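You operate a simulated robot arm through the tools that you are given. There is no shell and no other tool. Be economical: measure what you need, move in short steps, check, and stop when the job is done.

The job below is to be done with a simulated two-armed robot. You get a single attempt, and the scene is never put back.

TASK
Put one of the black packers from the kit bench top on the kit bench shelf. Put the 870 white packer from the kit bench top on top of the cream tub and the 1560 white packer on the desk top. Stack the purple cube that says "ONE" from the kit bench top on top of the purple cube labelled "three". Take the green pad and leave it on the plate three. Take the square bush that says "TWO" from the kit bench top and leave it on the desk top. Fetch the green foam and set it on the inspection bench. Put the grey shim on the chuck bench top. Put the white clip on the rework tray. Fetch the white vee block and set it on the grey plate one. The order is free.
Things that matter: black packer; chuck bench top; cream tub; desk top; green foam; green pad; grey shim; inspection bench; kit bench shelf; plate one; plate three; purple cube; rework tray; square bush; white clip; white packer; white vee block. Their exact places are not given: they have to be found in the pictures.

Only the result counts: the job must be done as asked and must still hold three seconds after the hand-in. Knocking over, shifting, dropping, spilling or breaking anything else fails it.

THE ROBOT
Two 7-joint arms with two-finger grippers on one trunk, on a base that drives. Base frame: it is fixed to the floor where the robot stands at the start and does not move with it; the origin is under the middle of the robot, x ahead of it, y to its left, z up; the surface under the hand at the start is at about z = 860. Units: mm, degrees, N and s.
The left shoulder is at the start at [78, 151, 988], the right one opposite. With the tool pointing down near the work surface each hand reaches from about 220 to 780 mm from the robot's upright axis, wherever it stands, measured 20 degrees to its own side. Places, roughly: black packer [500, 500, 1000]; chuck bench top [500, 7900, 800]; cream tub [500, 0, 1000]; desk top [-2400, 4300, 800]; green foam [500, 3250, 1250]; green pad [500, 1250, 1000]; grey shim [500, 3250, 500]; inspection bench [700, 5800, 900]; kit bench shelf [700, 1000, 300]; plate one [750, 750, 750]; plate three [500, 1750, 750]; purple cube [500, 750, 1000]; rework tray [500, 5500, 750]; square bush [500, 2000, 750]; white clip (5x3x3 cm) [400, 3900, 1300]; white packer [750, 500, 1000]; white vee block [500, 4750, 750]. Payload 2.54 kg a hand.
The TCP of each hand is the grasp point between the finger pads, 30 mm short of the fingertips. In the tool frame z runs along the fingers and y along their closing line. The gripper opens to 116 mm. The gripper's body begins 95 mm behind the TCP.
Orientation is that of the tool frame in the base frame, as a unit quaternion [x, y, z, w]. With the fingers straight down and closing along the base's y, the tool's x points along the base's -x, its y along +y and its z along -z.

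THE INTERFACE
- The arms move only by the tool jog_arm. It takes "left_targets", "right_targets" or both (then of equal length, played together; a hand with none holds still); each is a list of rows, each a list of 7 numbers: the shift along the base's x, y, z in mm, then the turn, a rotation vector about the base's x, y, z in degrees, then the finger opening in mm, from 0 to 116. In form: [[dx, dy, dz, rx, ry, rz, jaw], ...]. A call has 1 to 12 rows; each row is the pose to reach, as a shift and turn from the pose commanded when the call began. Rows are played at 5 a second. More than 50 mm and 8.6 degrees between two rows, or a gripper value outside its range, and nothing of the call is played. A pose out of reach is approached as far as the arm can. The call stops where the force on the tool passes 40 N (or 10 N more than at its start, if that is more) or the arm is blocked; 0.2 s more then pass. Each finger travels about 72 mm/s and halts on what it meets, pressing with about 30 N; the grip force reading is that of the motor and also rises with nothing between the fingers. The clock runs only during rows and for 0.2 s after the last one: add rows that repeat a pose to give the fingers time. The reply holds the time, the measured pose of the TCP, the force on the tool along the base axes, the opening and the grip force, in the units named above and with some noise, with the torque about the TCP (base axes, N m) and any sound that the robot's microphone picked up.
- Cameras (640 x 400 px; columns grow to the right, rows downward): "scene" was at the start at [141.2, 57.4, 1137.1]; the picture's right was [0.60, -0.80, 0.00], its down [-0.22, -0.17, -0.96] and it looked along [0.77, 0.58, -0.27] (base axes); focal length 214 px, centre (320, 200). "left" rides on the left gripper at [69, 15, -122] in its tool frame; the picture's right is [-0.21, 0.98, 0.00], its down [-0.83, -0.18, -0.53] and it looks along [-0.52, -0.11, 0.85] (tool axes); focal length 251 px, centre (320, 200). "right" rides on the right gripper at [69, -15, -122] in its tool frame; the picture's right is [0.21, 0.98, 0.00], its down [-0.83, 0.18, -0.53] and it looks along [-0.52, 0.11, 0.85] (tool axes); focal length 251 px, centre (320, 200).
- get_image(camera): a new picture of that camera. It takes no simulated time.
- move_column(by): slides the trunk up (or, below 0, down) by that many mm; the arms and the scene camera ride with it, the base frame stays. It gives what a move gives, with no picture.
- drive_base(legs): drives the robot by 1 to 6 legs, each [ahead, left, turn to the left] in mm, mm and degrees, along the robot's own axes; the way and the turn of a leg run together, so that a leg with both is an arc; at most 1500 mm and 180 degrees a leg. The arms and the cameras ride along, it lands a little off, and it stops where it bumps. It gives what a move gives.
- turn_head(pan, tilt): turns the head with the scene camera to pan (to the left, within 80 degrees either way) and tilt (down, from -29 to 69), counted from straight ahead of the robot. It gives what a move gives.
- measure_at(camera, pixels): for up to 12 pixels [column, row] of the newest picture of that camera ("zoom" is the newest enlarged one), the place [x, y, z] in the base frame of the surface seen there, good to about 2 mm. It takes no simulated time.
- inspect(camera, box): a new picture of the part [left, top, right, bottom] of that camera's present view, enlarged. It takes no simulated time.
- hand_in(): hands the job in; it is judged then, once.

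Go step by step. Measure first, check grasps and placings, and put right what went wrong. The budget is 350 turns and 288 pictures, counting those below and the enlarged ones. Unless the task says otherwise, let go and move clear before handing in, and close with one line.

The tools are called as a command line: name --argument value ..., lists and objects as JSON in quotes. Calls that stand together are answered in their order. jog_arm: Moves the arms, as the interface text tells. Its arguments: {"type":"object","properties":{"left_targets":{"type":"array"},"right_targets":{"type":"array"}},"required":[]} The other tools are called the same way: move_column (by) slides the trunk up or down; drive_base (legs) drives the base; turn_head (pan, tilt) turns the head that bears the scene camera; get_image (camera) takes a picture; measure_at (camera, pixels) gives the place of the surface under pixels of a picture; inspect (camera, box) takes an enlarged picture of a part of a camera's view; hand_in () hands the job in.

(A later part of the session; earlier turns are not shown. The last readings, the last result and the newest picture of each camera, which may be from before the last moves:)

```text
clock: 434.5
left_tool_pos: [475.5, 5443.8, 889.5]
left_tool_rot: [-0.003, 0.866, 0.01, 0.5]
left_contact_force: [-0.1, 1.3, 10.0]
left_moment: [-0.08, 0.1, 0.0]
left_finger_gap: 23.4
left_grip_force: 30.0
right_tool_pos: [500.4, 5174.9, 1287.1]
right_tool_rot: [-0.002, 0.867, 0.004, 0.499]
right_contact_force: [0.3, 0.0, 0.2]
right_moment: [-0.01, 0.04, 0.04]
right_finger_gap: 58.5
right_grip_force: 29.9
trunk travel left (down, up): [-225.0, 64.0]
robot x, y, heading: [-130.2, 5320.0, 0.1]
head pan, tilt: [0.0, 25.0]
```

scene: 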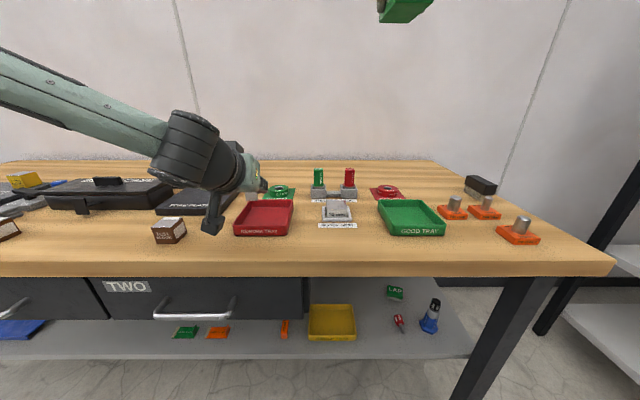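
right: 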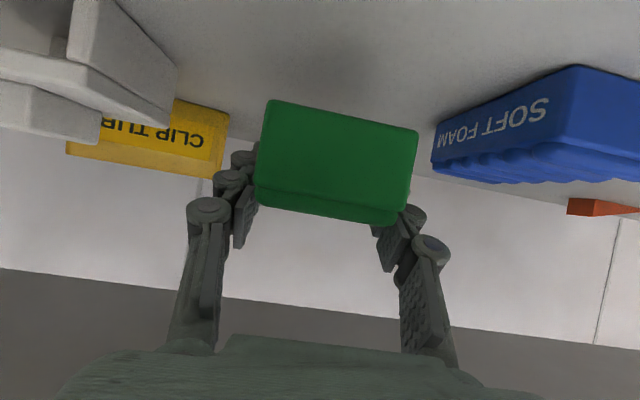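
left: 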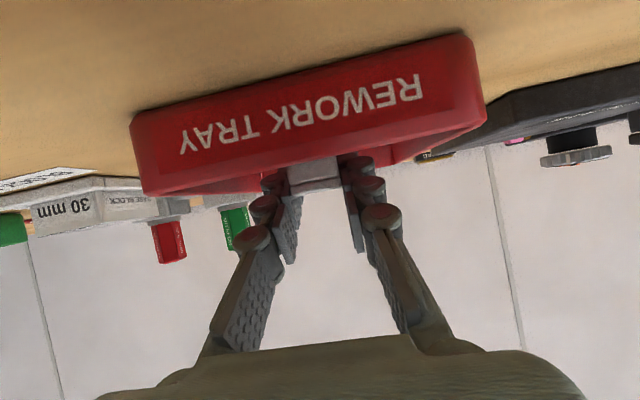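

Contact (10 N). Open to 46 and rise.

jog_arm --left_targets '[[0, 0, 0, 0, 0, 0, 32], [0, 0, 0, 0, 0, 0, 46], [0, 0, 15, 0, 0, 0, 46], [-5, 0, 45, 0, 0, 0, 46], [-15, 0, 90, 0, 0, 0, 46], [-30, 0, 135, 0, 0, 0, 50], [-50, 0, 175, 0, 0, 0, 60]]'

inspect --camera "scene" --box '[180, 160, 320, 260]'

```text
clock: 436.1
left_tool_pos: [423.5, 5442.7, 1062.7]
left_tool_rot: [-0.004, 0.866, 0.011, 0.5]
left_contact_force: [-0.5, -0.1, 0.4]
left_moment: [0.01, -0.02, 0.01]
left_finger_gap: 59.9
left_grip_force: 0.1
right_tool_pos: [499.3, 5175.2, 1286.9]
right_tool_rot: [-0.002, 0.866, 0.003, 0.5]
right_contact_force: [-0.6, -0.3, -1.1]
right_moment: [0.0, 0.0, 0.0]
right_finger_gap: 58.4
right_grip_force: 29.9
trunk travel left (down, up): [-225.0, 64.0]
robot x, y, heading: [-130.2, 5320.3, -0.0]
head pan, tilt: [0.0, 25.0]
```

```text
4.00 times, centred on (250, 210) of scene
```

zoom: 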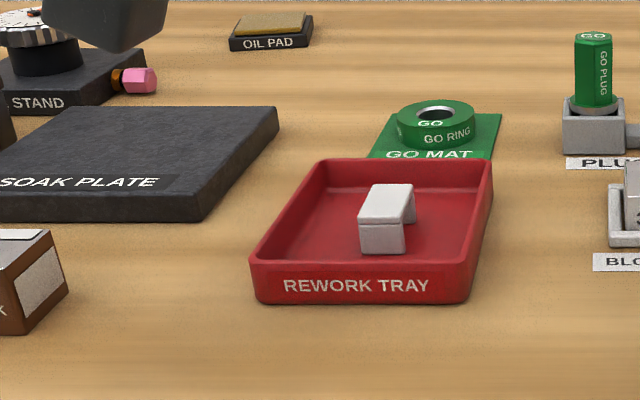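

The white clip is in the rework tray. I'll raise the left hand, back off a bit and drive north to place the foam.

jog_arm --left_targets '[[-30, 0, 30, 0, 0, 0, 60], [-60, 0, 60, 0, 0, 0, 60], [-80, 0, 100, 0, 0, 0, 60]]'

drive_base --legs '[[-150, 0, 0], [0, 625, 0]]'

turn_head --pan -10 --tilt 35

get_image --camera "scene"

```text
clock: 436.9
left_tool_pos: [342.9, 5443.3, 1162.9]
left_tool_rot: [-0.003, 0.867, 0.011, 0.499]
left_contact_force: [-1.7, -0.1, -0.2]
left_moment: [-0.01, 0.01, -0.02]
left_finger_gap: 60.1
left_grip_force: 0.1
right_tool_pos: [500.9, 5176.4, 1287.8]
right_tool_rot: [-0.001, 0.866, 0.003, 0.5]
right_contact_force: [0.0, -1.0, -1.0]
right_moment: [-0.02, 0.02, -0.01]
right_finger_gap: 58.5
right_grip_force: 29.9
trunk travel left (down, up): [-225.0, 64.0]
robot x, y, heading: [-125.8, 5322.6, -0.2]
head pan, tilt: [0.0, 25.0]
```

```text
clock: 444.3
left_tool_pos: [193.9, 6067.0, 1161.7]
left_tool_rot: [-0.003, 0.867, 0.011, 0.499]
left_contact_force: [0.3, -0.5, 0.1]
left_moment: [-0.01, -0.01, -0.01]
left_finger_gap: 60.2
left_grip_force: 0.0
right_tool_pos: [351.9, 5798.8, 1286.9]
right_tool_rot: [-0.003, 0.867, 0.004, 0.499]
right_contact_force: [-0.5, -0.2, 0.3]
right_moment: [0.0, 0.0, 0.02]
right_finger_gap: 58.4
right_grip_force: 30.2
trunk travel left (down, up): [-225.0, 64.0]
robot x, y, heading: [-278.4, 5944.7, -0.0]
head pan, tilt: [0.0, 25.0]
```

```text
clock: 445.0
left_tool_pos: [194.4, 6066.7, 1161.6]
left_tool_rot: [-0.003, 0.867, 0.011, 0.498]
left_contact_force: [-0.2, -0.3, 0.5]
left_moment: [0.06, 0.0, -0.01]
left_finger_gap: 60.1
left_grip_force: 0.0
right_tool_pos: [351.8, 5797.9, 1286.9]
right_tool_rot: [-0.001, 0.866, 0.003, 0.499]
right_contact_force: [-0.1, 0.3, -0.1]
right_moment: [-0.01, 0.0, 0.01]
right_finger_gap: 58.5
right_grip_force: 30.1
trunk travel left (down, up): [-225.0, 64.0]
robot x, y, heading: [-278.3, 5941.7, -0.2]
head pan, tilt: [-10.0, 35.0]
```

```text
123 pictures are left
```

scene: 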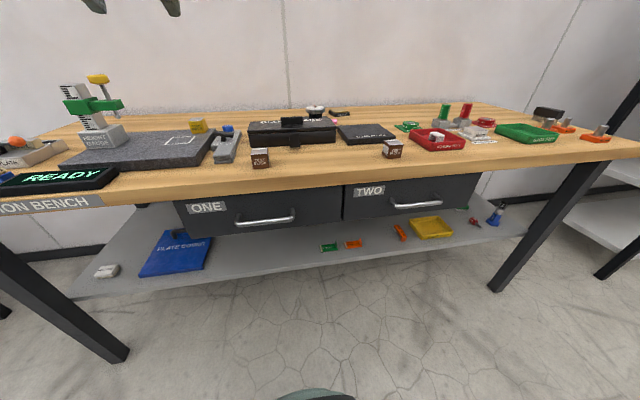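

Measuring the clear strip limits: case front and latch, and both test blocks.

measure_at --camera "scene" --pixels '[[293, 149], [320, 148], [260, 165], [270, 158], [392, 155], [384, 152], [320, 155], [320, 172], [345, 144]]'

jog_arm --right_targets '[[10, 0, -45, 0, 0, 0, 0], [20, 0, -90, 0, 0, 0, 0], [30, 0, -135, 0, 0, 0, 0], [40, 0, -180, 0, 0, 0, 0], [45, 0, -225, 0, 0, 0, 0], [50, 0, -270, 0, 0, 0, 0], [55, 0, -315, 0, 0, 0, 0], [55, 0, -330, 0, 0, 0, 0], [55, 0, -330, 0, 0, 0, 0]]'

get_image --camera "scene"

get_image --camera "right"

```text
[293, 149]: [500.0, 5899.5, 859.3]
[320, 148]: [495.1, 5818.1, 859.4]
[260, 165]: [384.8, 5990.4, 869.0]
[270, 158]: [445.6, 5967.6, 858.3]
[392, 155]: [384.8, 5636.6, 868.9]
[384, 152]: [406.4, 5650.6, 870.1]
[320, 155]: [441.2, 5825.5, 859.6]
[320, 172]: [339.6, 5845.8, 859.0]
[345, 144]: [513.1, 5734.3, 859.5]
```

```text
clock: 447.0
left_tool_pos: [193.6, 6068.4, 1161.9]
left_tool_rot: [-0.003, 0.867, 0.011, 0.499]
left_contact_force: [0.1, 1.0, 0.0]
left_moment: [-0.03, -0.03, 0.0]
left_finger_gap: 60.4
left_grip_force: 0.0
right_tool_pos: [405.8, 5800.0, 956.3]
right_tool_rot: [-0.002, 0.866, 0.004, 0.499]
right_contact_force: [0.5, 0.7, 0.2]
right_moment: [0.0, -0.01, 0.0]
right_finger_gap: 58.2
right_grip_force: 29.5
trunk travel left (down, up): [-225.0, 64.0]
robot x, y, heading: [-278.3, 5943.0, -0.1]
head pan, tilt: [-10.0, 35.0]
```

```text
122 pictures are left
```

scene: 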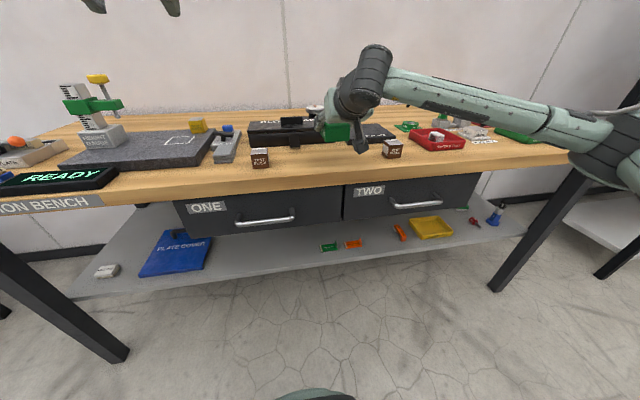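

```text
121 pictures are left
```

right: 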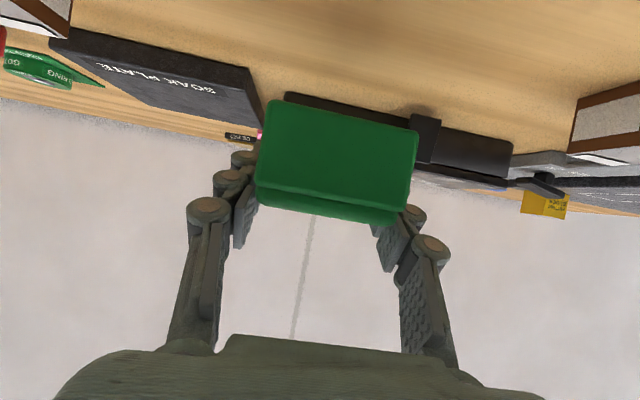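

There's clear bench from x 340 to ~500. Lower the foam to about 3 mm above.

jog_arm --right_targets '[[0, 0, -30, 0, 0, 0, 0], [0, 0, -55, 0, 0, 0, 0], [0, 0, -64, 0, 0, 0, 0], [0, 0, -66, 0, 0, 0, 0], [0, 0, -68, 0, 0, 0, 0]]'

inspect --camera "scene" --box '[270, 90, 430, 200]'

```text
clock: 448.2
left_tool_pos: [194.1, 6068.6, 1162.8]
left_tool_rot: [-0.003, 0.866, 0.011, 0.499]
left_contact_force: [0.2, -0.5, 0.2]
left_moment: [0.0, -0.01, 0.0]
left_finger_gap: 60.1
left_grip_force: 0.1
right_tool_pos: [407.9, 5800.2, 890.0]
right_tool_rot: [-0.003, 0.866, 0.004, 0.5]
right_contact_force: [0.1, 0.4, 2.2]
right_moment: [-0.06, 0.07, -0.01]
right_finger_gap: 58.6
right_grip_force: 30.1
trunk travel left (down, up): [-225.0, 64.0]
robot x, y, heading: [-275.8, 5946.2, -0.0]
head pan, tilt: [-10.0, 35.0]
```

```text
3.64 times, centred on (350, 145) of scene
```

zoom: 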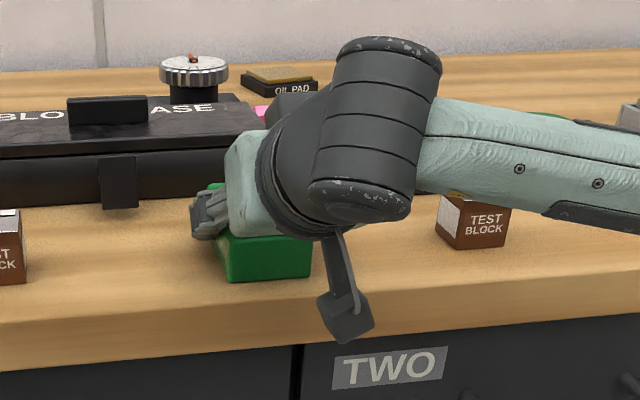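

Touching. Release and rise straight up.

jog_arm --right_targets '[[0, 0, -1, 0, 0, 0, 0], [0, 0, -1, 0, 0, 0, 66], [0, 0, -1, 0, 0, 0, 78], [0, 0, 20, 0, 0, 0, 78], [0, 0, 60, 0, 0, 0, 78], [-10, 0, 105, 0, 0, 0, 78], [-30, 0, 150, 0, 0, 0, 78], [-60, 0, 190, 0, 0, 0, 78]]'

inspect --camera "scene" --box '[270, 90, 430, 200]'

```text
clock: 450.0
left_tool_pos: [192.9, 6068.5, 1161.6]
left_tool_rot: [-0.003, 0.866, 0.011, 0.499]
left_contact_force: [-0.3, -0.4, -0.1]
left_moment: [0.0, 0.0, 0.04]
left_finger_gap: 59.7
left_grip_force: 0.0
right_tool_pos: [346.9, 5798.4, 1079.2]
right_tool_rot: [-0.002, 0.867, 0.003, 0.498]
right_contact_force: [-0.3, 0.6, -0.1]
right_moment: [0.01, 0.0, 0.0]
right_finger_gap: 78.1
right_grip_force: 0.0
trunk travel left (down, up): [-225.0, 64.0]
robot x, y, heading: [-278.7, 5942.6, -0.0]
head pan, tilt: [-10.0, 35.0]
```

```text
3.64 times, centred on (350, 145) of scene
```

zoom: 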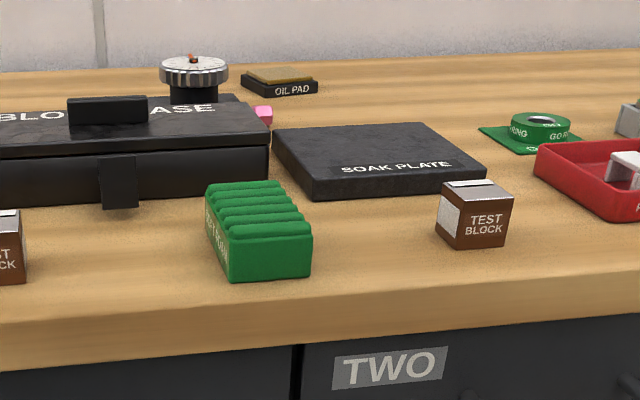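

The foam is on the inspection bench. Now the shim: I'll drive back to the rack and fold the right arm in, tool-down, so it stays clear of the shelves.

drive_base --legs '[[-270, 0, 0], [0, -1400, 0], [0, -1330, 0]]'

jog_arm --right_targets '[[-25, -5, 0, 0, 8.5, 0, 60], [-50, -10, 0, 0, 17, 0, 40], [-75, -15, 0, 0, 25.5, 0, 30], [-105, -20, 0, 0, 34, 0, 30], [-135, -25, 0, 0, 42.5, 0, 30], [-165, -30, 0, 0, 51, 0, 30], [-200, -40, 0, 0, 59.5, 0, 30], [-240, -50, 10, 0, 59.5, 0, 30], [-280, -60, 20, 0, 59.5, 0, 30], [-310, -70, 20, 0, 59.5, 0, 30]]'

move_column --by -225

turn_head --pan 10 --tilt 20

get_image --camera "scene"

```text
clock: 477.9
left_tool_pos: [-81.9, 3313.7, 1161.5]
left_tool_rot: [0.003, 0.866, 0.008, 0.5]
left_contact_force: [-0.1, 0.1, -0.5]
left_moment: [-0.04, -0.02, 0.0]
left_finger_gap: 59.7
left_grip_force: 0.1
right_tool_pos: [67.6, 3042.9, 1078.7]
right_tool_rot: [0.004, 0.867, 0.0, 0.499]
right_contact_force: [0.2, 0.6, -0.1]
right_moment: [-0.01, 0.02, -0.01]
right_finger_gap: 77.9
right_grip_force: 0.0
trunk travel left (down, up): [-225.0, 64.0]
robot x, y, heading: [-560.1, 3197.3, -1.0]
head pan, tilt: [-10.0, 35.0]
```

```text
clock: 480.1
left_tool_pos: [-82.8, 3314.3, 1162.5]
left_tool_rot: [0.003, 0.866, 0.007, 0.499]
left_contact_force: [0.2, -0.7, -0.3]
left_moment: [0.01, 0.02, -0.03]
left_finger_gap: 60.0
left_grip_force: 0.0
right_tool_pos: [-243.1, 2975.0, 1098.0]
right_tool_rot: [0.003, 1.0, -0.002, 0.004]
right_contact_force: [0.1, -0.1, -0.1]
right_moment: [0.03, 0.01, -0.01]
right_finger_gap: 30.0
right_grip_force: 0.0
trunk travel left (down, up): [-225.0, 64.0]
robot x, y, heading: [-560.2, 3196.0, -1.0]
head pan, tilt: [-10.0, 35.0]
```

```text
clock: 482.5
left_tool_pos: [-83.2, 3313.5, 937.4]
left_tool_rot: [0.002, 0.866, 0.008, 0.5]
left_contact_force: [-1.0, 0.6, 0.5]
left_moment: [0.0, -0.04, -0.01]
left_finger_gap: 59.7
left_grip_force: 0.0
right_tool_pos: [-244.2, 2975.5, 873.1]
right_tool_rot: [0.004, 1.0, -0.002, 0.004]
right_contact_force: [0.0, 0.1, 0.6]
right_moment: [-0.01, -0.02, -0.03]
right_finger_gap: 29.7
right_grip_force: 0.0
trunk travel left (down, up): [0.0, 289.0]
robot x, y, heading: [-556.0, 3198.7, -1.1]
head pan, tilt: [-10.0, 35.0]
```

```text
clock: 483.3
left_tool_pos: [-83.3, 3313.2, 936.0]
left_tool_rot: [0.002, 0.866, 0.008, 0.499]
left_contact_force: [-1.1, -1.3, 0.4]
left_moment: [0.02, 0.0, 0.03]
left_finger_gap: 60.2
left_grip_force: 0.0
right_tool_pos: [-242.6, 2975.0, 874.0]
right_tool_rot: [0.004, 1.0, -0.002, 0.004]
right_contact_force: [-0.1, 0.3, 0.1]
right_moment: [0.0, -0.01, -0.01]
right_finger_gap: 30.1
right_grip_force: 0.1
trunk travel left (down, up): [0.0, 289.0]
robot x, y, heading: [-555.8, 3194.2, -1.0]
head pan, tilt: [10.0, 20.0]
```

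```text
118 pictures are left
```

scene: 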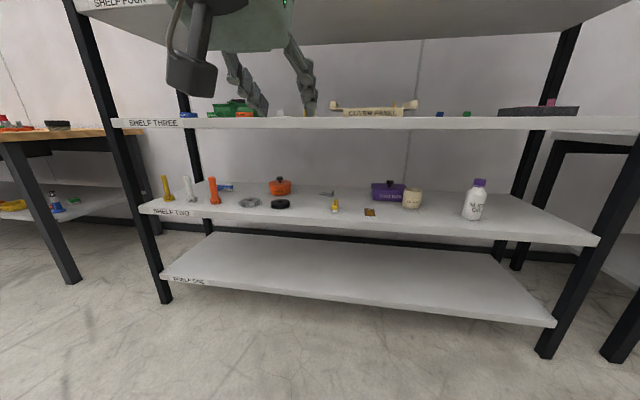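

Shim is at about (327,193), behind a yellow marker. Enlarging and measuring.

inspect --camera "scene" --box '[260, 165, 400, 230]'

measure_at --camera "zoom" --pixels '[[310, 140], [285, 138], [335, 145], [300, 150], [325, 130], [345, 200], [480, 210], [200, 180], [300, 220], [145, 95]]'

measure_at --camera "scene" --pixels '[[300, 124], [300, 118], [300, 218]]'

```text
4.57 times, centred on (330, 198) of scene
```

zoom: 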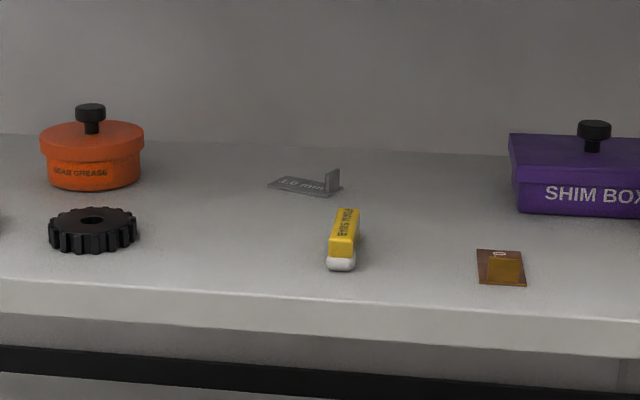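

```text
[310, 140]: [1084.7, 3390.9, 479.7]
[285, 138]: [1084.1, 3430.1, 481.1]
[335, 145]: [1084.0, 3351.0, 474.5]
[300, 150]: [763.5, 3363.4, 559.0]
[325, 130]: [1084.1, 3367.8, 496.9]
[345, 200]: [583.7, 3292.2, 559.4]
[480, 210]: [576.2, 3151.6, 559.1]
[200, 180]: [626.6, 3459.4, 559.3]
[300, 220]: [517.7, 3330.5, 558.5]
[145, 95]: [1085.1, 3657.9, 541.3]
```

```text
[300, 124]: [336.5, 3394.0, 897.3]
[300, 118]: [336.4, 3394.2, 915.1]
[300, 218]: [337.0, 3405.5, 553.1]
```

The shim is a flat plate with an upright tab at (333,180) in the zoom; I'll measure it precisely.

measure_at --camera "zoom" --pixels '[[332, 173], [332, 182], [336, 190], [327, 190], [272, 186], [300, 178], [320, 194], [339, 170], [326, 176], [345, 212], [340, 262], [90, 250]]'

inspect --camera "scene" --box '[305, 180, 350, 210]'

```text
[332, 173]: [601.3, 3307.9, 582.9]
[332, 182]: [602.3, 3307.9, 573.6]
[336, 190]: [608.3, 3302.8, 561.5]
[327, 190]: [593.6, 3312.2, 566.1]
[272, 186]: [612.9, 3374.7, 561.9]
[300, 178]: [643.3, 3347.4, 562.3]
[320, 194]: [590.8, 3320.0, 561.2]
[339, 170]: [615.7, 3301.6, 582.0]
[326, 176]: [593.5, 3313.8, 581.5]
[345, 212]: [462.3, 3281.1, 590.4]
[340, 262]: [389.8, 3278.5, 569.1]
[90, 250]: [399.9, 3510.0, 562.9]
```

```text
13.33 times, centred on (328, 195) of scene
```

zoom: 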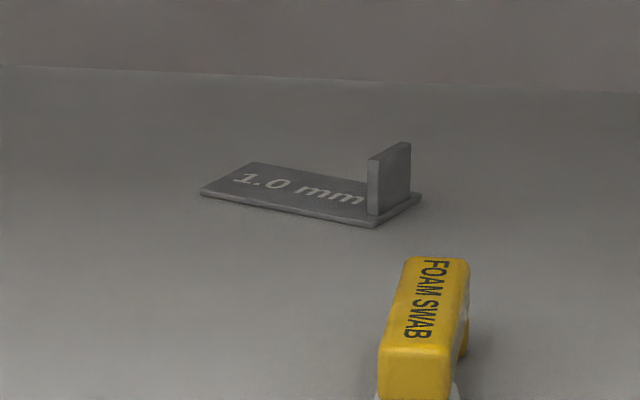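

The tab is the grip point: top z 583, at about [605, 3307], yawed −26°; shelf z 559. I'll set the hand at z≈650 with yaw −26°, outside the rack.

jog_arm --left_targets '[[12, 2, -35, 0, 0, -6.5, 50], [24, 4, -70, 0, 0, -13, 50], [36, 6, -105, 0, 0, -19.5, 50], [48, 8, -140, 0, 0, -26, 50], [60, 10, -180, 0, 0, -26, 50], [75, 12, -220, 0, 0, -26, 50], [90, 14, -255, 0, 0, -26, 50], [100, 16, -285, 0, 0, -26, 50], [100, 16, -285, 0, 0, -26, 50]]'

drive_base --legs '[[0, 0, 1]]'

get_image --camera "scene"

get_image --camera "left"

```text
clock: 485.3
left_tool_pos: [18.4, 3330.5, 651.2]
left_tool_rot: [0.197, 0.844, -0.105, 0.488]
left_contact_force: [0.1, -0.1, -0.7]
left_moment: [-0.03, 0.02, 0.01]
left_finger_gap: 49.9
left_grip_force: 0.1
right_tool_pos: [-242.9, 2975.1, 873.1]
right_tool_rot: [0.004, 1.0, -0.003, 0.004]
right_contact_force: [-0.1, -0.1, -0.2]
right_moment: [-0.01, 0.01, 0.02]
right_finger_gap: 30.1
right_grip_force: 0.0
trunk travel left (down, up): [0.0, 289.0]
robot x, y, heading: [-556.6, 3195.0, -0.9]
head pan, tilt: [10.0, 20.0]
```

```text
clock: 486.1
left_tool_pos: [16.1, 3340.5, 651.4]
left_tool_rot: [0.19, 0.845, -0.101, 0.489]
left_contact_force: [0.2, -0.4, 0.7]
left_moment: [-0.02, -0.03, 0.02]
left_finger_gap: 50.0
left_grip_force: 0.0
right_tool_pos: [-239.5, 2979.0, 873.1]
right_tool_rot: [-0.005, 1.0, -0.001, 0.003]
right_contact_force: [1.0, -1.1, -0.3]
right_moment: [0.01, 0.02, 0.03]
right_finger_gap: 29.7
right_grip_force: 0.1
trunk travel left (down, up): [0.0, 289.0]
robot x, y, heading: [-556.0, 3196.5, -0.1]
head pan, tilt: [10.0, 20.0]
```

```text
115 pictures are left
```

scene: 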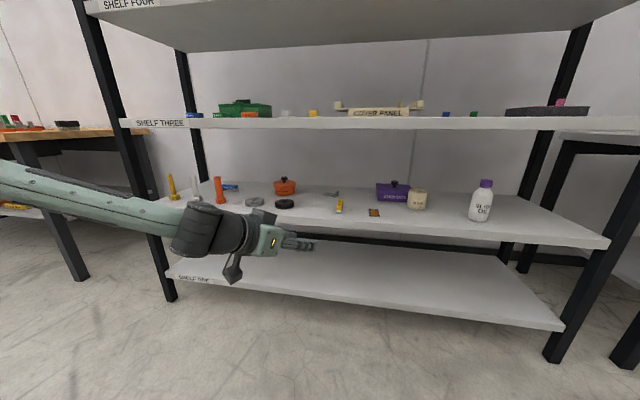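

```text
114 pictures are left
```

left: 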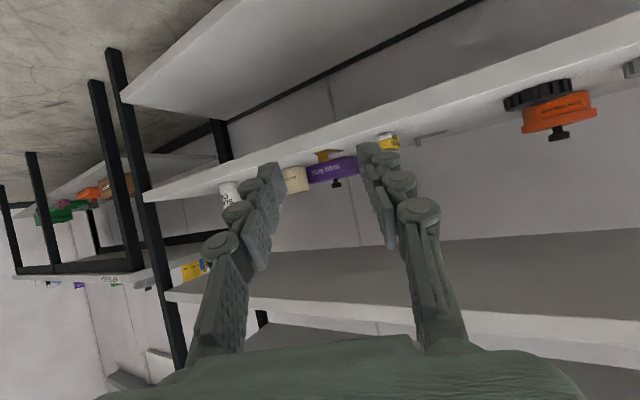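

The forearm is nearly horizontal and low. I'll measure its top line to confirm it fits under shelf three.

measure_at --camera "scene" --pixels '[[60, 168], [130, 193], [195, 205], [215, 210], [250, 225], [180, 250], [235, 275], [300, 129]]'

```text
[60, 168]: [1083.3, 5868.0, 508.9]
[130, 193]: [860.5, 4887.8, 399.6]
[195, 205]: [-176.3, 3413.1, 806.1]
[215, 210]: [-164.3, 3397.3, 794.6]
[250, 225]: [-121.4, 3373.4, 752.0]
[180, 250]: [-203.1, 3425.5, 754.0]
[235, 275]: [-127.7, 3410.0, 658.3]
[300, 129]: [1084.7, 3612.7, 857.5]
```

The wrist's top is at 806 now and drops with the hand; shelf three's underside is ~885. I'll drive ahead 440 mm.

drive_base --legs '[[440, 0, 0]]'

get_image --camera "left"

get_image --camera "scene"

```text
clock: 488.7
left_tool_pos: [458.2, 3336.3, 651.8]
left_tool_rot: [0.191, 0.845, -0.101, 0.489]
left_contact_force: [0.2, -0.3, 0.2]
left_moment: [-0.01, 0.02, -0.01]
left_finger_gap: 49.8
left_grip_force: 0.1
right_tool_pos: [200.8, 2978.1, 872.2]
right_tool_rot: [-0.003, 1.0, -0.001, 0.003]
right_contact_force: [0.5, -0.2, -0.2]
right_moment: [-0.04, 0.02, 0.04]
right_finger_gap: 30.1
right_grip_force: 0.1
trunk travel left (down, up): [0.0, 289.0]
robot x, y, heading: [-114.7, 3199.8, -0.3]
head pan, tilt: [10.0, 20.0]
```

```text
113 pictures are left
```

left: 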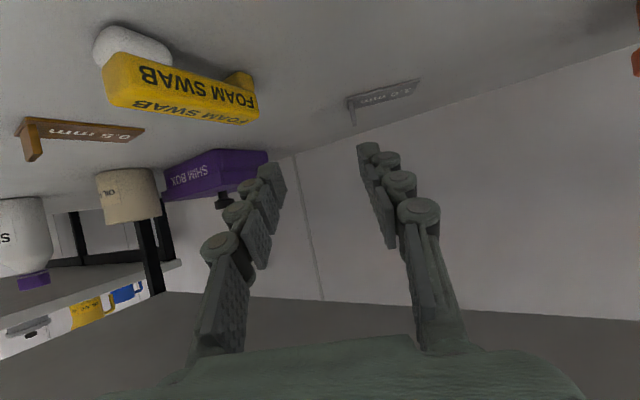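

```text
112 pictures are left
```

scene: 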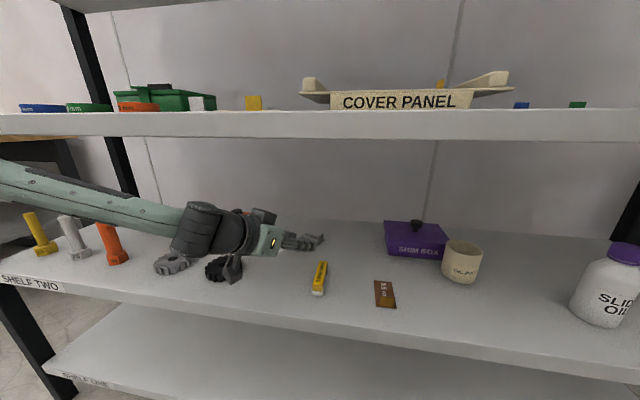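

The tab shows nearly edge-on at (352,110) in the left view, so the yaw matches. I'll measure it.

inspect --camera "left" --box '[310, 60, 440, 150]'

measure_at --camera "left" --pixels '[[352, 115], [352, 122], [350, 105], [356, 115], [418, 85], [385, 97], [355, 123]]'

```text
4.44 times, centred on (375, 105) of left
```

zoom: 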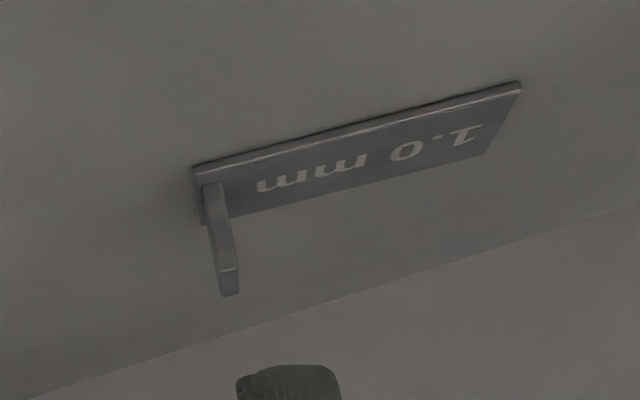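

```text
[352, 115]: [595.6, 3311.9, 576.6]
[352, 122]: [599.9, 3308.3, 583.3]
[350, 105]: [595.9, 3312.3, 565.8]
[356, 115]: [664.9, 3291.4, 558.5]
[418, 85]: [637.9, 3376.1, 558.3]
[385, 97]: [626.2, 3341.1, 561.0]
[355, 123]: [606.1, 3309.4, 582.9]
```

Tab centre [606, 3307], top 583. I'll move in to [590, 3314] and come down to z≈600 first.

jog_arm --left_targets '[[33, -6, 0, 0, 0, 0, 50], [66, -11, 0, 0, 0, 0, 50], [99, -17, 0, 0, 0, 0, 44], [132, -22, 0, 0, 0, 0, 40], [132, -22, -25, 0, 0, 0, 40], [132, -22, -45, 0, 0, 0, 40], [132, -22, -45, 0, 0, 0, 40]]'

get_image --camera "left"

get_image --camera "scene"

```text
clock: 490.3
left_tool_pos: [590.1, 3314.4, 606.5]
left_tool_rot: [0.191, 0.845, -0.101, 0.489]
left_contact_force: [0.3, -0.4, -0.8]
left_moment: [-0.02, 0.03, 0.04]
left_finger_gap: 40.1
left_grip_force: 0.1
right_tool_pos: [200.7, 2977.3, 873.4]
right_tool_rot: [-0.003, 1.0, -0.002, 0.004]
right_contact_force: [0.2, -0.3, -1.3]
right_moment: [-0.03, 0.02, 0.0]
right_finger_gap: 30.1
right_grip_force: 0.0
trunk travel left (down, up): [0.0, 289.0]
robot x, y, heading: [-117.2, 3194.1, -0.2]
head pan, tilt: [10.0, 20.0]
```

```text
110 pictures are left
```

left: 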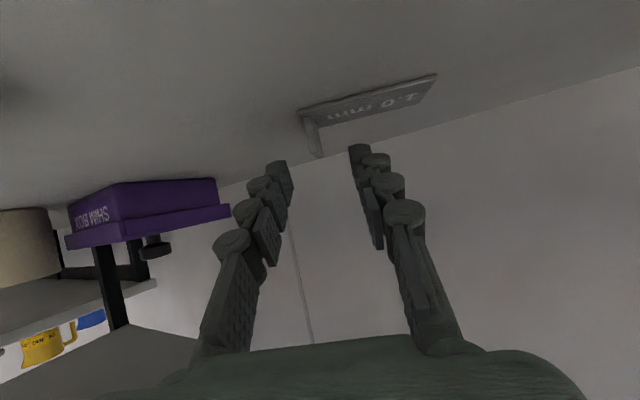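

```text
109 pictures are left
```

scene: 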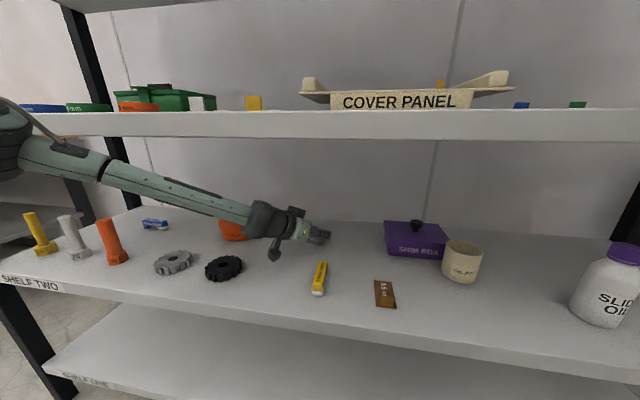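

The tab is between the fingertips, well centred. Lower to z 590.

jog_arm --left_targets '[[0, 0, -9, 0, 0, 0, 36], [0, 0, -16, 0, 0, 0, 34], [0, 0, -16, 0, 0, 0, 34]]'

inspect --camera "left" --box '[220, 60, 460, 260]'

inspect --camera "scene" --box '[220, 190, 360, 290]'

```text
clock: 491.1
left_tool_pos: [591.6, 3314.5, 591.3]
left_tool_rot: [0.192, 0.845, -0.102, 0.489]
left_contact_force: [0.8, 0.1, -0.3]
left_moment: [-0.01, 0.01, 0.01]
left_finger_gap: 34.0
left_grip_force: 0.1
right_tool_pos: [201.8, 2978.0, 871.9]
right_tool_rot: [-0.003, 1.0, -0.002, 0.004]
right_contact_force: [-0.3, -0.4, -0.3]
right_moment: [0.02, -0.02, 0.0]
right_finger_gap: 30.1
right_grip_force: 0.1
trunk travel left (down, up): [0.0, 289.0]
robot x, y, heading: [-115.8, 3194.6, -0.2]
head pan, tilt: [10.0, 20.0]
```

```text
2.00 times, centred on (340, 160) of left
```

zoom: 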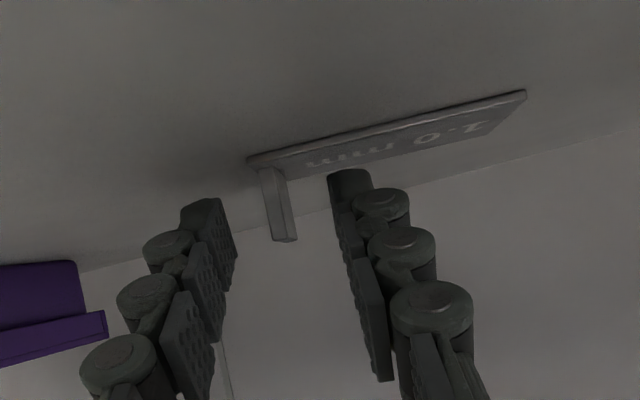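

```text
4.00 times, centred on (290, 240) of scene
```

zoom: 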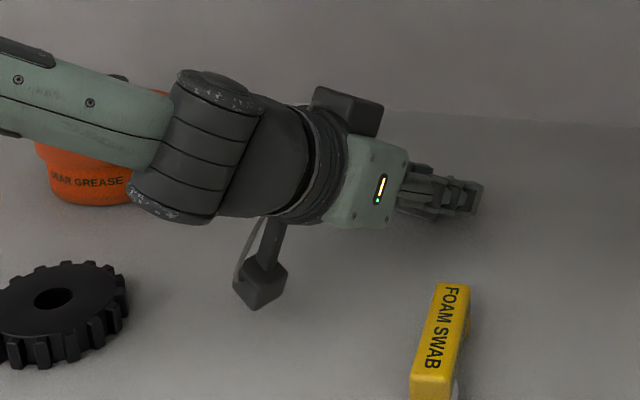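

Tab is between the pads with no contact forces. Close slowly and lift a little.

jog_arm --left_targets '[[0, 0, 0, 0, 0, 0, 24], [0, 0, 0, 0, 0, 0, 14], [0, 0, 0, 0, 0, 0, 6], [0, 0, 0, 0, 0, 0, 0], [0, 0, 0, 0, 0, 0, 0], [0, 0, 3, 0, 0, 0, 0], [0, 0, 10, 0, 0, 0, 0], [0, 0, 20, 0, 0, 0, 0]]'

inspect --camera "left" --box '[220, 60, 460, 260]'

```text
clock: 492.9
left_tool_pos: [590.0, 3315.1, 610.1]
left_tool_rot: [0.192, 0.845, -0.102, 0.489]
left_contact_force: [-0.7, 0.3, -1.0]
left_moment: [0.0, 0.05, -0.02]
left_finger_gap: 6.1
left_grip_force: 29.7
right_tool_pos: [201.8, 2979.3, 873.8]
right_tool_rot: [-0.002, 1.0, -0.002, 0.003]
right_contact_force: [-0.3, 0.6, -0.7]
right_moment: [-0.01, 0.03, -0.02]
right_finger_gap: 30.0
right_grip_force: 0.0
trunk travel left (down, up): [0.0, 289.0]
robot x, y, heading: [-113.5, 3196.8, -0.3]
head pan, tilt: [10.0, 20.0]
```

```text
2.00 times, centred on (340, 160) of left
```

zoom: 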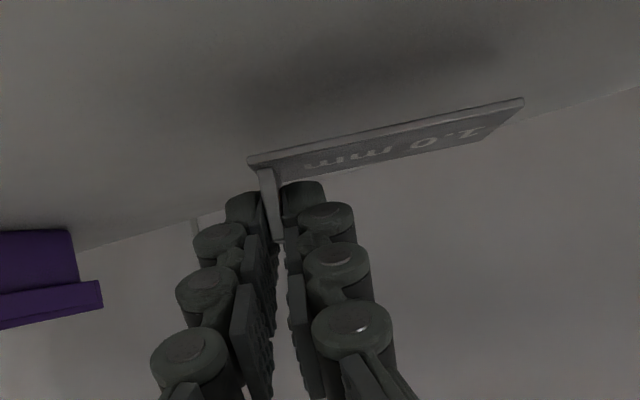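

The shim is held by its tab and lifted. Raise to ~640, retract along the entry path, and back out.

jog_arm --left_targets '[[0, 0, 20, 0, 0, 0, 0], [0, 0, 38, 0, 0, 0, 0], [-33, 6, 40, 0, 0, 0, 0], [-66, 11, 40, 0, 0, 0, 0], [-99, 17, 40, 0, 0, 0, 0], [-132, 22, 40, 0, 0, 0, 0]]'

drive_base --legs '[[-440, 0, 0]]'

get_image --camera "left"

get_image --camera "scene"

```text
clock: 494.3
left_tool_pos: [456.4, 3334.9, 650.9]
left_tool_rot: [0.192, 0.844, -0.102, 0.489]
left_contact_force: [-0.7, -0.2, -0.9]
left_moment: [0.03, 0.01, 0.01]
left_finger_gap: 6.0
left_grip_force: 29.7
right_tool_pos: [201.3, 2977.8, 873.1]
right_tool_rot: [-0.002, 1.0, -0.002, 0.003]
right_contact_force: [-0.4, -0.2, 0.5]
right_moment: [0.02, -0.03, -0.01]
right_finger_gap: 29.9
right_grip_force: 0.1
trunk travel left (down, up): [0.0, 289.0]
robot x, y, heading: [-114.4, 3193.7, -0.1]
head pan, tilt: [10.0, 20.0]
```

```text
clock: 497.0
left_tool_pos: [16.4, 3335.3, 650.9]
left_tool_rot: [0.194, 0.845, -0.103, 0.488]
left_contact_force: [-0.9, 0.1, -0.8]
left_moment: [-0.02, -0.01, 0.02]
left_finger_gap: 6.0
left_grip_force: 29.8
right_tool_pos: [-239.8, 2978.5, 872.5]
right_tool_rot: [0.0, 1.0, -0.001, 0.004]
right_contact_force: [-0.1, 0.0, -0.1]
right_moment: [-0.01, 0.01, -0.02]
right_finger_gap: 29.9
right_grip_force: 0.1
trunk travel left (down, up): [0.0, 289.0]
robot x, y, heading: [-551.7, 3197.1, -0.4]
head pan, tilt: [10.0, 20.0]
```

```text
105 pictures are left
```

left: 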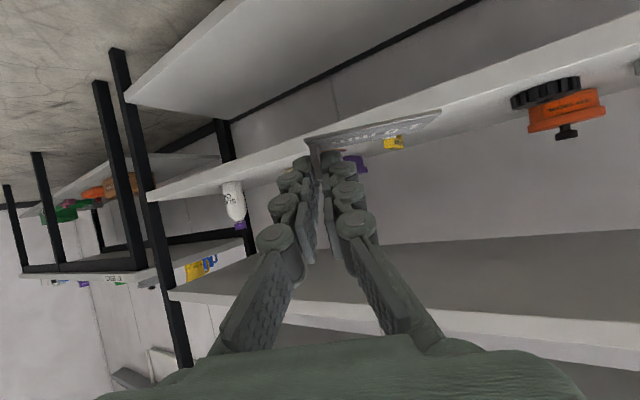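

```text
104 pictures are left
```

scene: 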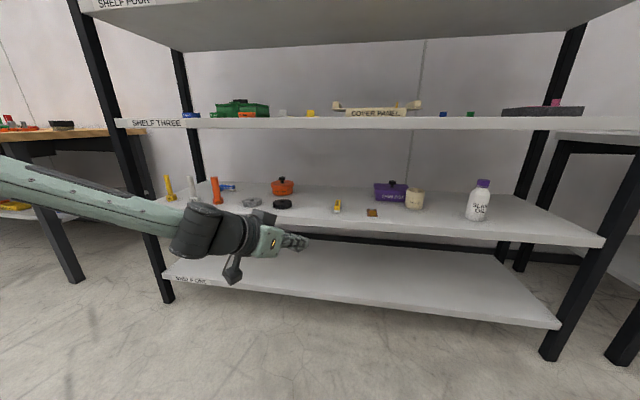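

The shim came out cleanly. I'll raise trunk and arm and drive north to the chuck bench.

move_column --by 225

jog_arm --left_targets '[[0, 0, 45, 0, 0, 0, 0], [0, 0, 90, 0, 0, 0, 0], [0, 0, 135, 0, 0, 0, 0], [0, 0, 175, 0, 0, 0, 0]]'

drive_base --legs '[[0, 1450, 0.4], [0, 1450, 0], [0, 1100, 0]]'

turn_head --pan 20 --tilt 20

get_image --camera "scene"

```text
clock: 499.4
left_tool_pos: [18.0, 3334.3, 875.5]
left_tool_rot: [0.195, 0.845, -0.103, 0.488]
left_contact_force: [-0.7, 0.5, -1.2]
left_moment: [0.0, 0.0, 0.0]
left_finger_gap: 6.2
left_grip_force: 30.3
right_tool_pos: [-241.4, 2977.6, 1097.8]
right_tool_rot: [0.0, 1.0, -0.002, 0.003]
right_contact_force: [0.0, 0.5, 0.1]
right_moment: [0.0, 0.04, -0.03]
right_finger_gap: 30.3
right_grip_force: 0.0
trunk travel left (down, up): [-225.0, 64.0]
robot x, y, heading: [-551.1, 3201.2, -0.6]
head pan, tilt: [10.0, 20.0]
```

```text
clock: 500.4
left_tool_pos: [17.4, 3336.4, 1051.7]
left_tool_rot: [0.194, 0.844, -0.103, 0.489]
left_contact_force: [0.9, 0.2, -1.0]
left_moment: [-0.04, 0.0, 0.0]
left_finger_gap: 5.9
left_grip_force: 29.9
right_tool_pos: [-241.0, 2979.0, 1098.2]
right_tool_rot: [0.0, 1.0, -0.002, 0.003]
right_contact_force: [0.2, 0.0, 0.0]
right_moment: [0.0, 0.01, 0.01]
right_finger_gap: 30.1
right_grip_force: 0.0
trunk travel left (down, up): [-225.0, 64.0]
robot x, y, heading: [-556.3, 3200.4, -0.8]
head pan, tilt: [10.0, 20.0]
```

```text
clock: 538.6
left_tool_pos: [23.4, 7343.2, 1049.9]
left_tool_rot: [0.191, 0.845, -0.101, 0.489]
left_contact_force: [0.5, -0.9, -0.5]
left_moment: [-0.04, 0.01, 0.0]
left_finger_gap: 5.9
left_grip_force: 29.9
right_tool_pos: [-231.3, 6983.6, 1097.8]
right_tool_rot: [-0.005, 1.0, -0.001, 0.003]
right_contact_force: [0.0, -0.1, -0.6]
right_moment: [0.0, -0.02, 0.01]
right_finger_gap: 29.8
right_grip_force: 0.1
trunk travel left (down, up): [-225.0, 64.0]
robot x, y, heading: [-552.2, 7199.6, 0.2]
head pan, tilt: [10.0, 20.0]
```

```text
clock: 539.4
left_tool_pos: [23.6, 7343.1, 1051.1]
left_tool_rot: [0.191, 0.845, -0.101, 0.489]
left_contact_force: [0.9, 0.2, -0.5]
left_moment: [-0.04, 0.05, 0.03]
left_finger_gap: 5.9
left_grip_force: 30.2
right_tool_pos: [-232.1, 6981.5, 1098.4]
right_tool_rot: [-0.003, 1.0, -0.001, 0.003]
right_contact_force: [-0.5, 0.4, -0.2]
right_moment: [0.02, -0.02, 0.01]
right_finger_gap: 29.9
right_grip_force: 0.1
trunk travel left (down, up): [-225.0, 64.0]
robot x, y, heading: [-549.6, 7199.8, 0.1]
head pan, tilt: [20.0, 20.0]
```

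```text
103 pictures are left
```

scene: 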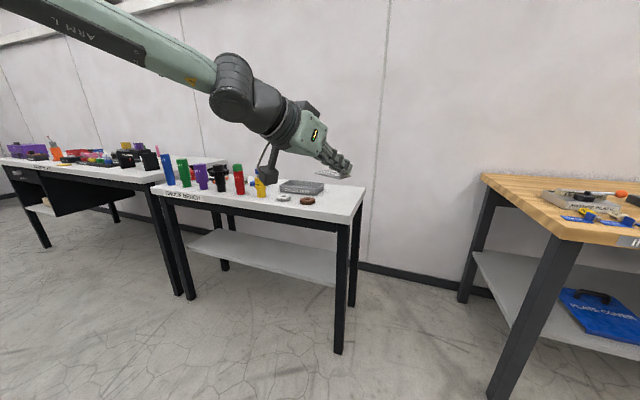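

A white table with tool holders is ahead left; I'll read its label and measure the top.

inspect --camera "scene" --box '[140, 130, 380, 250]'

inspect --camera "scene" --box '[0, 130, 180, 230]'

measure_at --camera "scene" --pixels '[[180, 195], [335, 215], [350, 195], [320, 205], [290, 205], [305, 187], [60, 167], [260, 205], [335, 190], [210, 197]]'

```text
2.67 times, centred on (260, 190) of scene
```

zoom: 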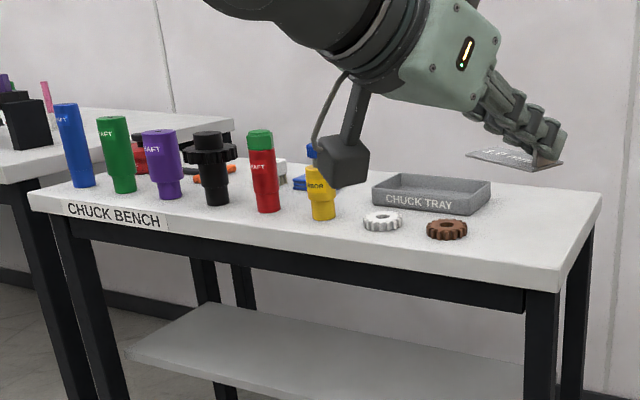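

```text
3.56 times, centred on (90, 180) of scene
```

zoom: 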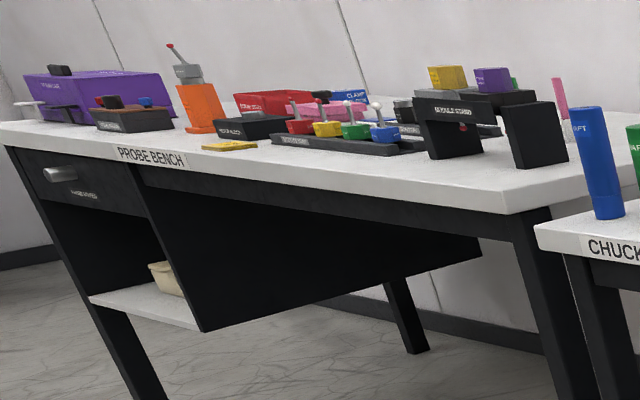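

```text
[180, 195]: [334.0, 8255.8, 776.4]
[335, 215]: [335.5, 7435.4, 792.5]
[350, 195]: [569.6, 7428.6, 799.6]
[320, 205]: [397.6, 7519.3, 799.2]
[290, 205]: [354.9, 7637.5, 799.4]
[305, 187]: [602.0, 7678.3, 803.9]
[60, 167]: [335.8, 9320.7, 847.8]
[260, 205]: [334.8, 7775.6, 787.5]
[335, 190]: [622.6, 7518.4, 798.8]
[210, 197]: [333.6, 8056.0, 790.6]
```

It's the CHUCK BENCH, top z≈799. The right end (x 420–560, y 7430–7530) is free. I'll measure its neighbours and drive in.

measure_at --camera "zoom" --pixels '[[565, 190]]'

drive_base --legs '[[0, 119, 0], [400, 0, 0]]'

turn_head --pan 20 --tilt 40

get_image --camera "scene"

get_image --camera "left"

```text
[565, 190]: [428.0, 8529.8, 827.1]
```

```text
clock: 543.3
left_tool_pos: [425.0, 7464.1, 1049.8]
left_tool_rot: [0.189, 0.846, -0.1, 0.489]
left_contact_force: [0.3, 0.2, -0.2]
left_moment: [-0.02, 0.03, -0.01]
left_finger_gap: 6.2
left_grip_force: 30.0
right_tool_pos: [171.5, 7103.6, 1098.0]
right_tool_rot: [-0.005, 1.0, -0.002, 0.004]
right_contact_force: [0.6, -0.3, -0.8]
right_moment: [0.01, 0.03, -0.01]
right_finger_gap: 30.1
right_grip_force: 0.0
trunk travel left (down, up): [-225.0, 64.0]
robot x, y, heading: [-147.0, 7317.6, 0.0]
head pan, tilt: [20.0, 20.0]
```

```text
clock: 544.1
left_tool_pos: [423.9, 7465.3, 1050.4]
left_tool_rot: [0.189, 0.846, -0.099, 0.488]
left_contact_force: [-0.4, -1.0, -0.9]
left_moment: [-0.02, 0.02, -0.03]
left_finger_gap: 5.9
left_grip_force: 30.0
right_tool_pos: [172.3, 7103.8, 1098.6]
right_tool_rot: [-0.007, 1.0, -0.002, 0.003]
right_contact_force: [0.3, 0.6, 0.0]
right_moment: [-0.01, 0.0, 0.0]
right_finger_gap: 30.1
right_grip_force: 0.0
trunk travel left (down, up): [-225.0, 64.0]
robot x, y, heading: [-145.6, 7318.4, -0.0]
head pan, tilt: [20.0, 40.0]
```

```text
100 pictures are left
```

scene: 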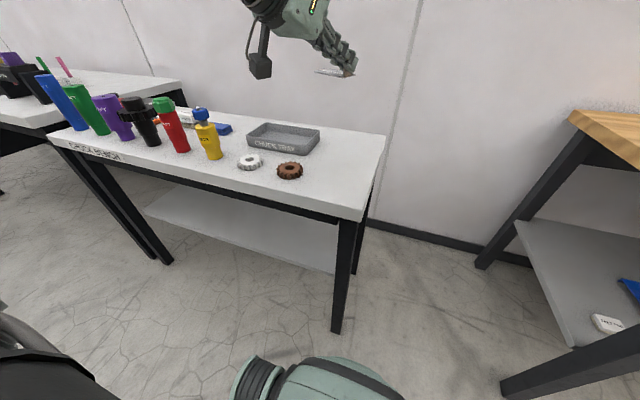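

```text
99 pictures are left
```

left: 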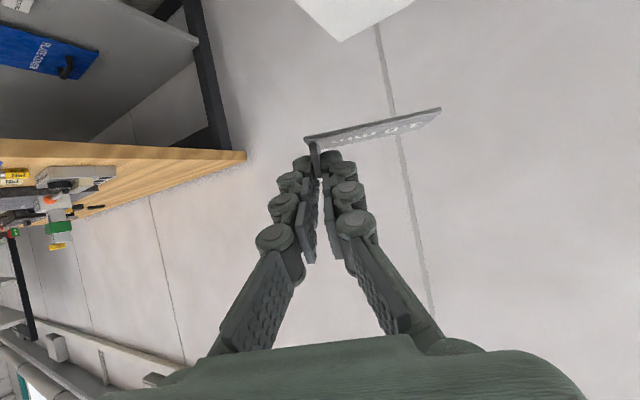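

measure_at --camera "scene" --pixels '[[384, 140], [365, 215], [300, 172], [290, 163], [318, 140], [305, 152], [340, 160], [350, 190], [330, 180], [370, 150]]'

```text
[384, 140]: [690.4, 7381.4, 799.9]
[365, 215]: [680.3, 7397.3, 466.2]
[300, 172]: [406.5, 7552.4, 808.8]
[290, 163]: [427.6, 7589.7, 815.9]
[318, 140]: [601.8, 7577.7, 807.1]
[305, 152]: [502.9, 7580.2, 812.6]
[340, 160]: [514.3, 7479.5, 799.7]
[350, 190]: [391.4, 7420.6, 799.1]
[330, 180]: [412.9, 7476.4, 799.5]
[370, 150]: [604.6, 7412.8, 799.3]
```

Free area confirmed: bench edge y 7380, tray from y≈7575. I'll move to [480, 7453] and lower to z≈838.

jog_arm --left_targets '[[20, -4, -30, 0, 0, 0, 0], [40, -8, -60, 0, 0, 0, 0], [55, -12, -95, 0, 0, 0, 0], [55, -12, -135, 0, 0, 0, 0], [55, -12, -170, 0, 0, 0, 0], [55, -12, -200, 0, 0, 0, 0], [55, -12, -211, 0, 0, 0, 0], [55, -12, -211, 0, 0, 0, 0]]'

inspect --camera "scene" --box '[220, 80, 420, 220]'

get_image --camera "left"

```text
clock: 545.9
left_tool_pos: [479.3, 7452.1, 839.5]
left_tool_rot: [0.188, 0.846, -0.099, 0.489]
left_contact_force: [-0.8, -0.3, -1.8]
left_moment: [-0.02, 0.02, -0.02]
left_finger_gap: 6.2
left_grip_force: 29.9
right_tool_pos: [170.2, 7104.0, 1097.3]
right_tool_rot: [-0.006, 1.0, -0.002, 0.004]
right_contact_force: [-0.2, -0.2, 0.3]
right_moment: [-0.03, -0.02, -0.02]
right_finger_gap: 30.1
right_grip_force: 0.1
trunk travel left (down, up): [-225.0, 64.0]
robot x, y, heading: [-146.2, 7321.2, 0.2]
head pan, tilt: [20.0, 40.0]
```

```text
2.86 times, centred on (320, 150) of scene
```

zoom: 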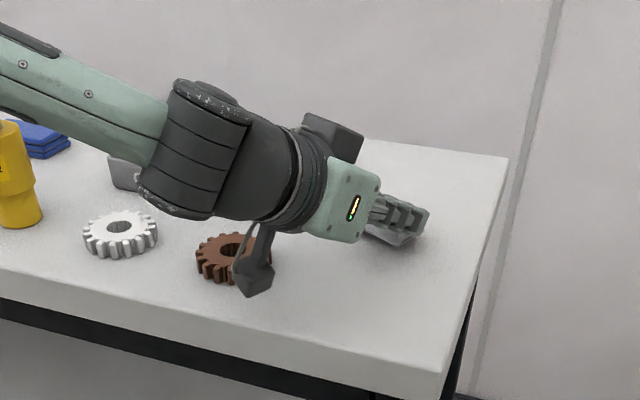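

```text
97 pictures are left
```

left: 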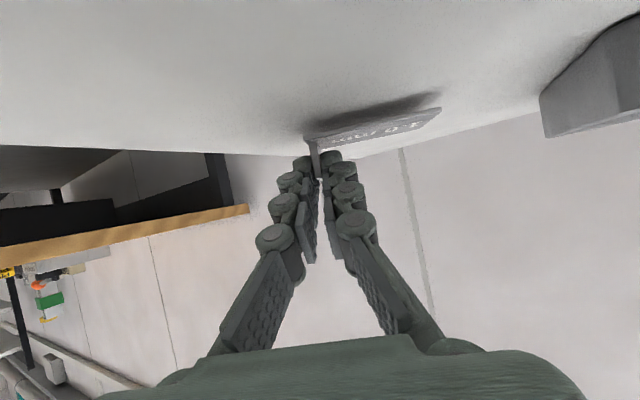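

About 8 mm to go; camera housing stays above the brown cutter. Lowering stepwise.

jog_arm --left_targets '[[0, 0, -4, 0, 0, 0, 0], [0, 0, -7, 0, 0, 0, 0], [0, 0, -8, 0, 0, 0, 0]]'

```text
clock: 546.7
left_tool_pos: [478.7, 7453.4, 831.6]
left_tool_rot: [0.189, 0.845, -0.1, 0.489]
left_contact_force: [0.1, 0.0, -0.6]
left_moment: [0.0, 0.0, -0.03]
left_finger_gap: 6.1
left_grip_force: 30.0
right_tool_pos: [170.2, 7103.3, 1097.8]
right_tool_rot: [-0.006, 1.0, -0.002, 0.003]
right_contact_force: [-0.4, 0.2, -0.1]
right_moment: [0.01, 0.04, 0.01]
right_finger_gap: 30.1
right_grip_force: 0.0
trunk travel left (down, up): [-225.0, 64.0]
robot x, y, heading: [-150.7, 7320.8, 0.4]
head pan, tilt: [20.0, 40.0]
```

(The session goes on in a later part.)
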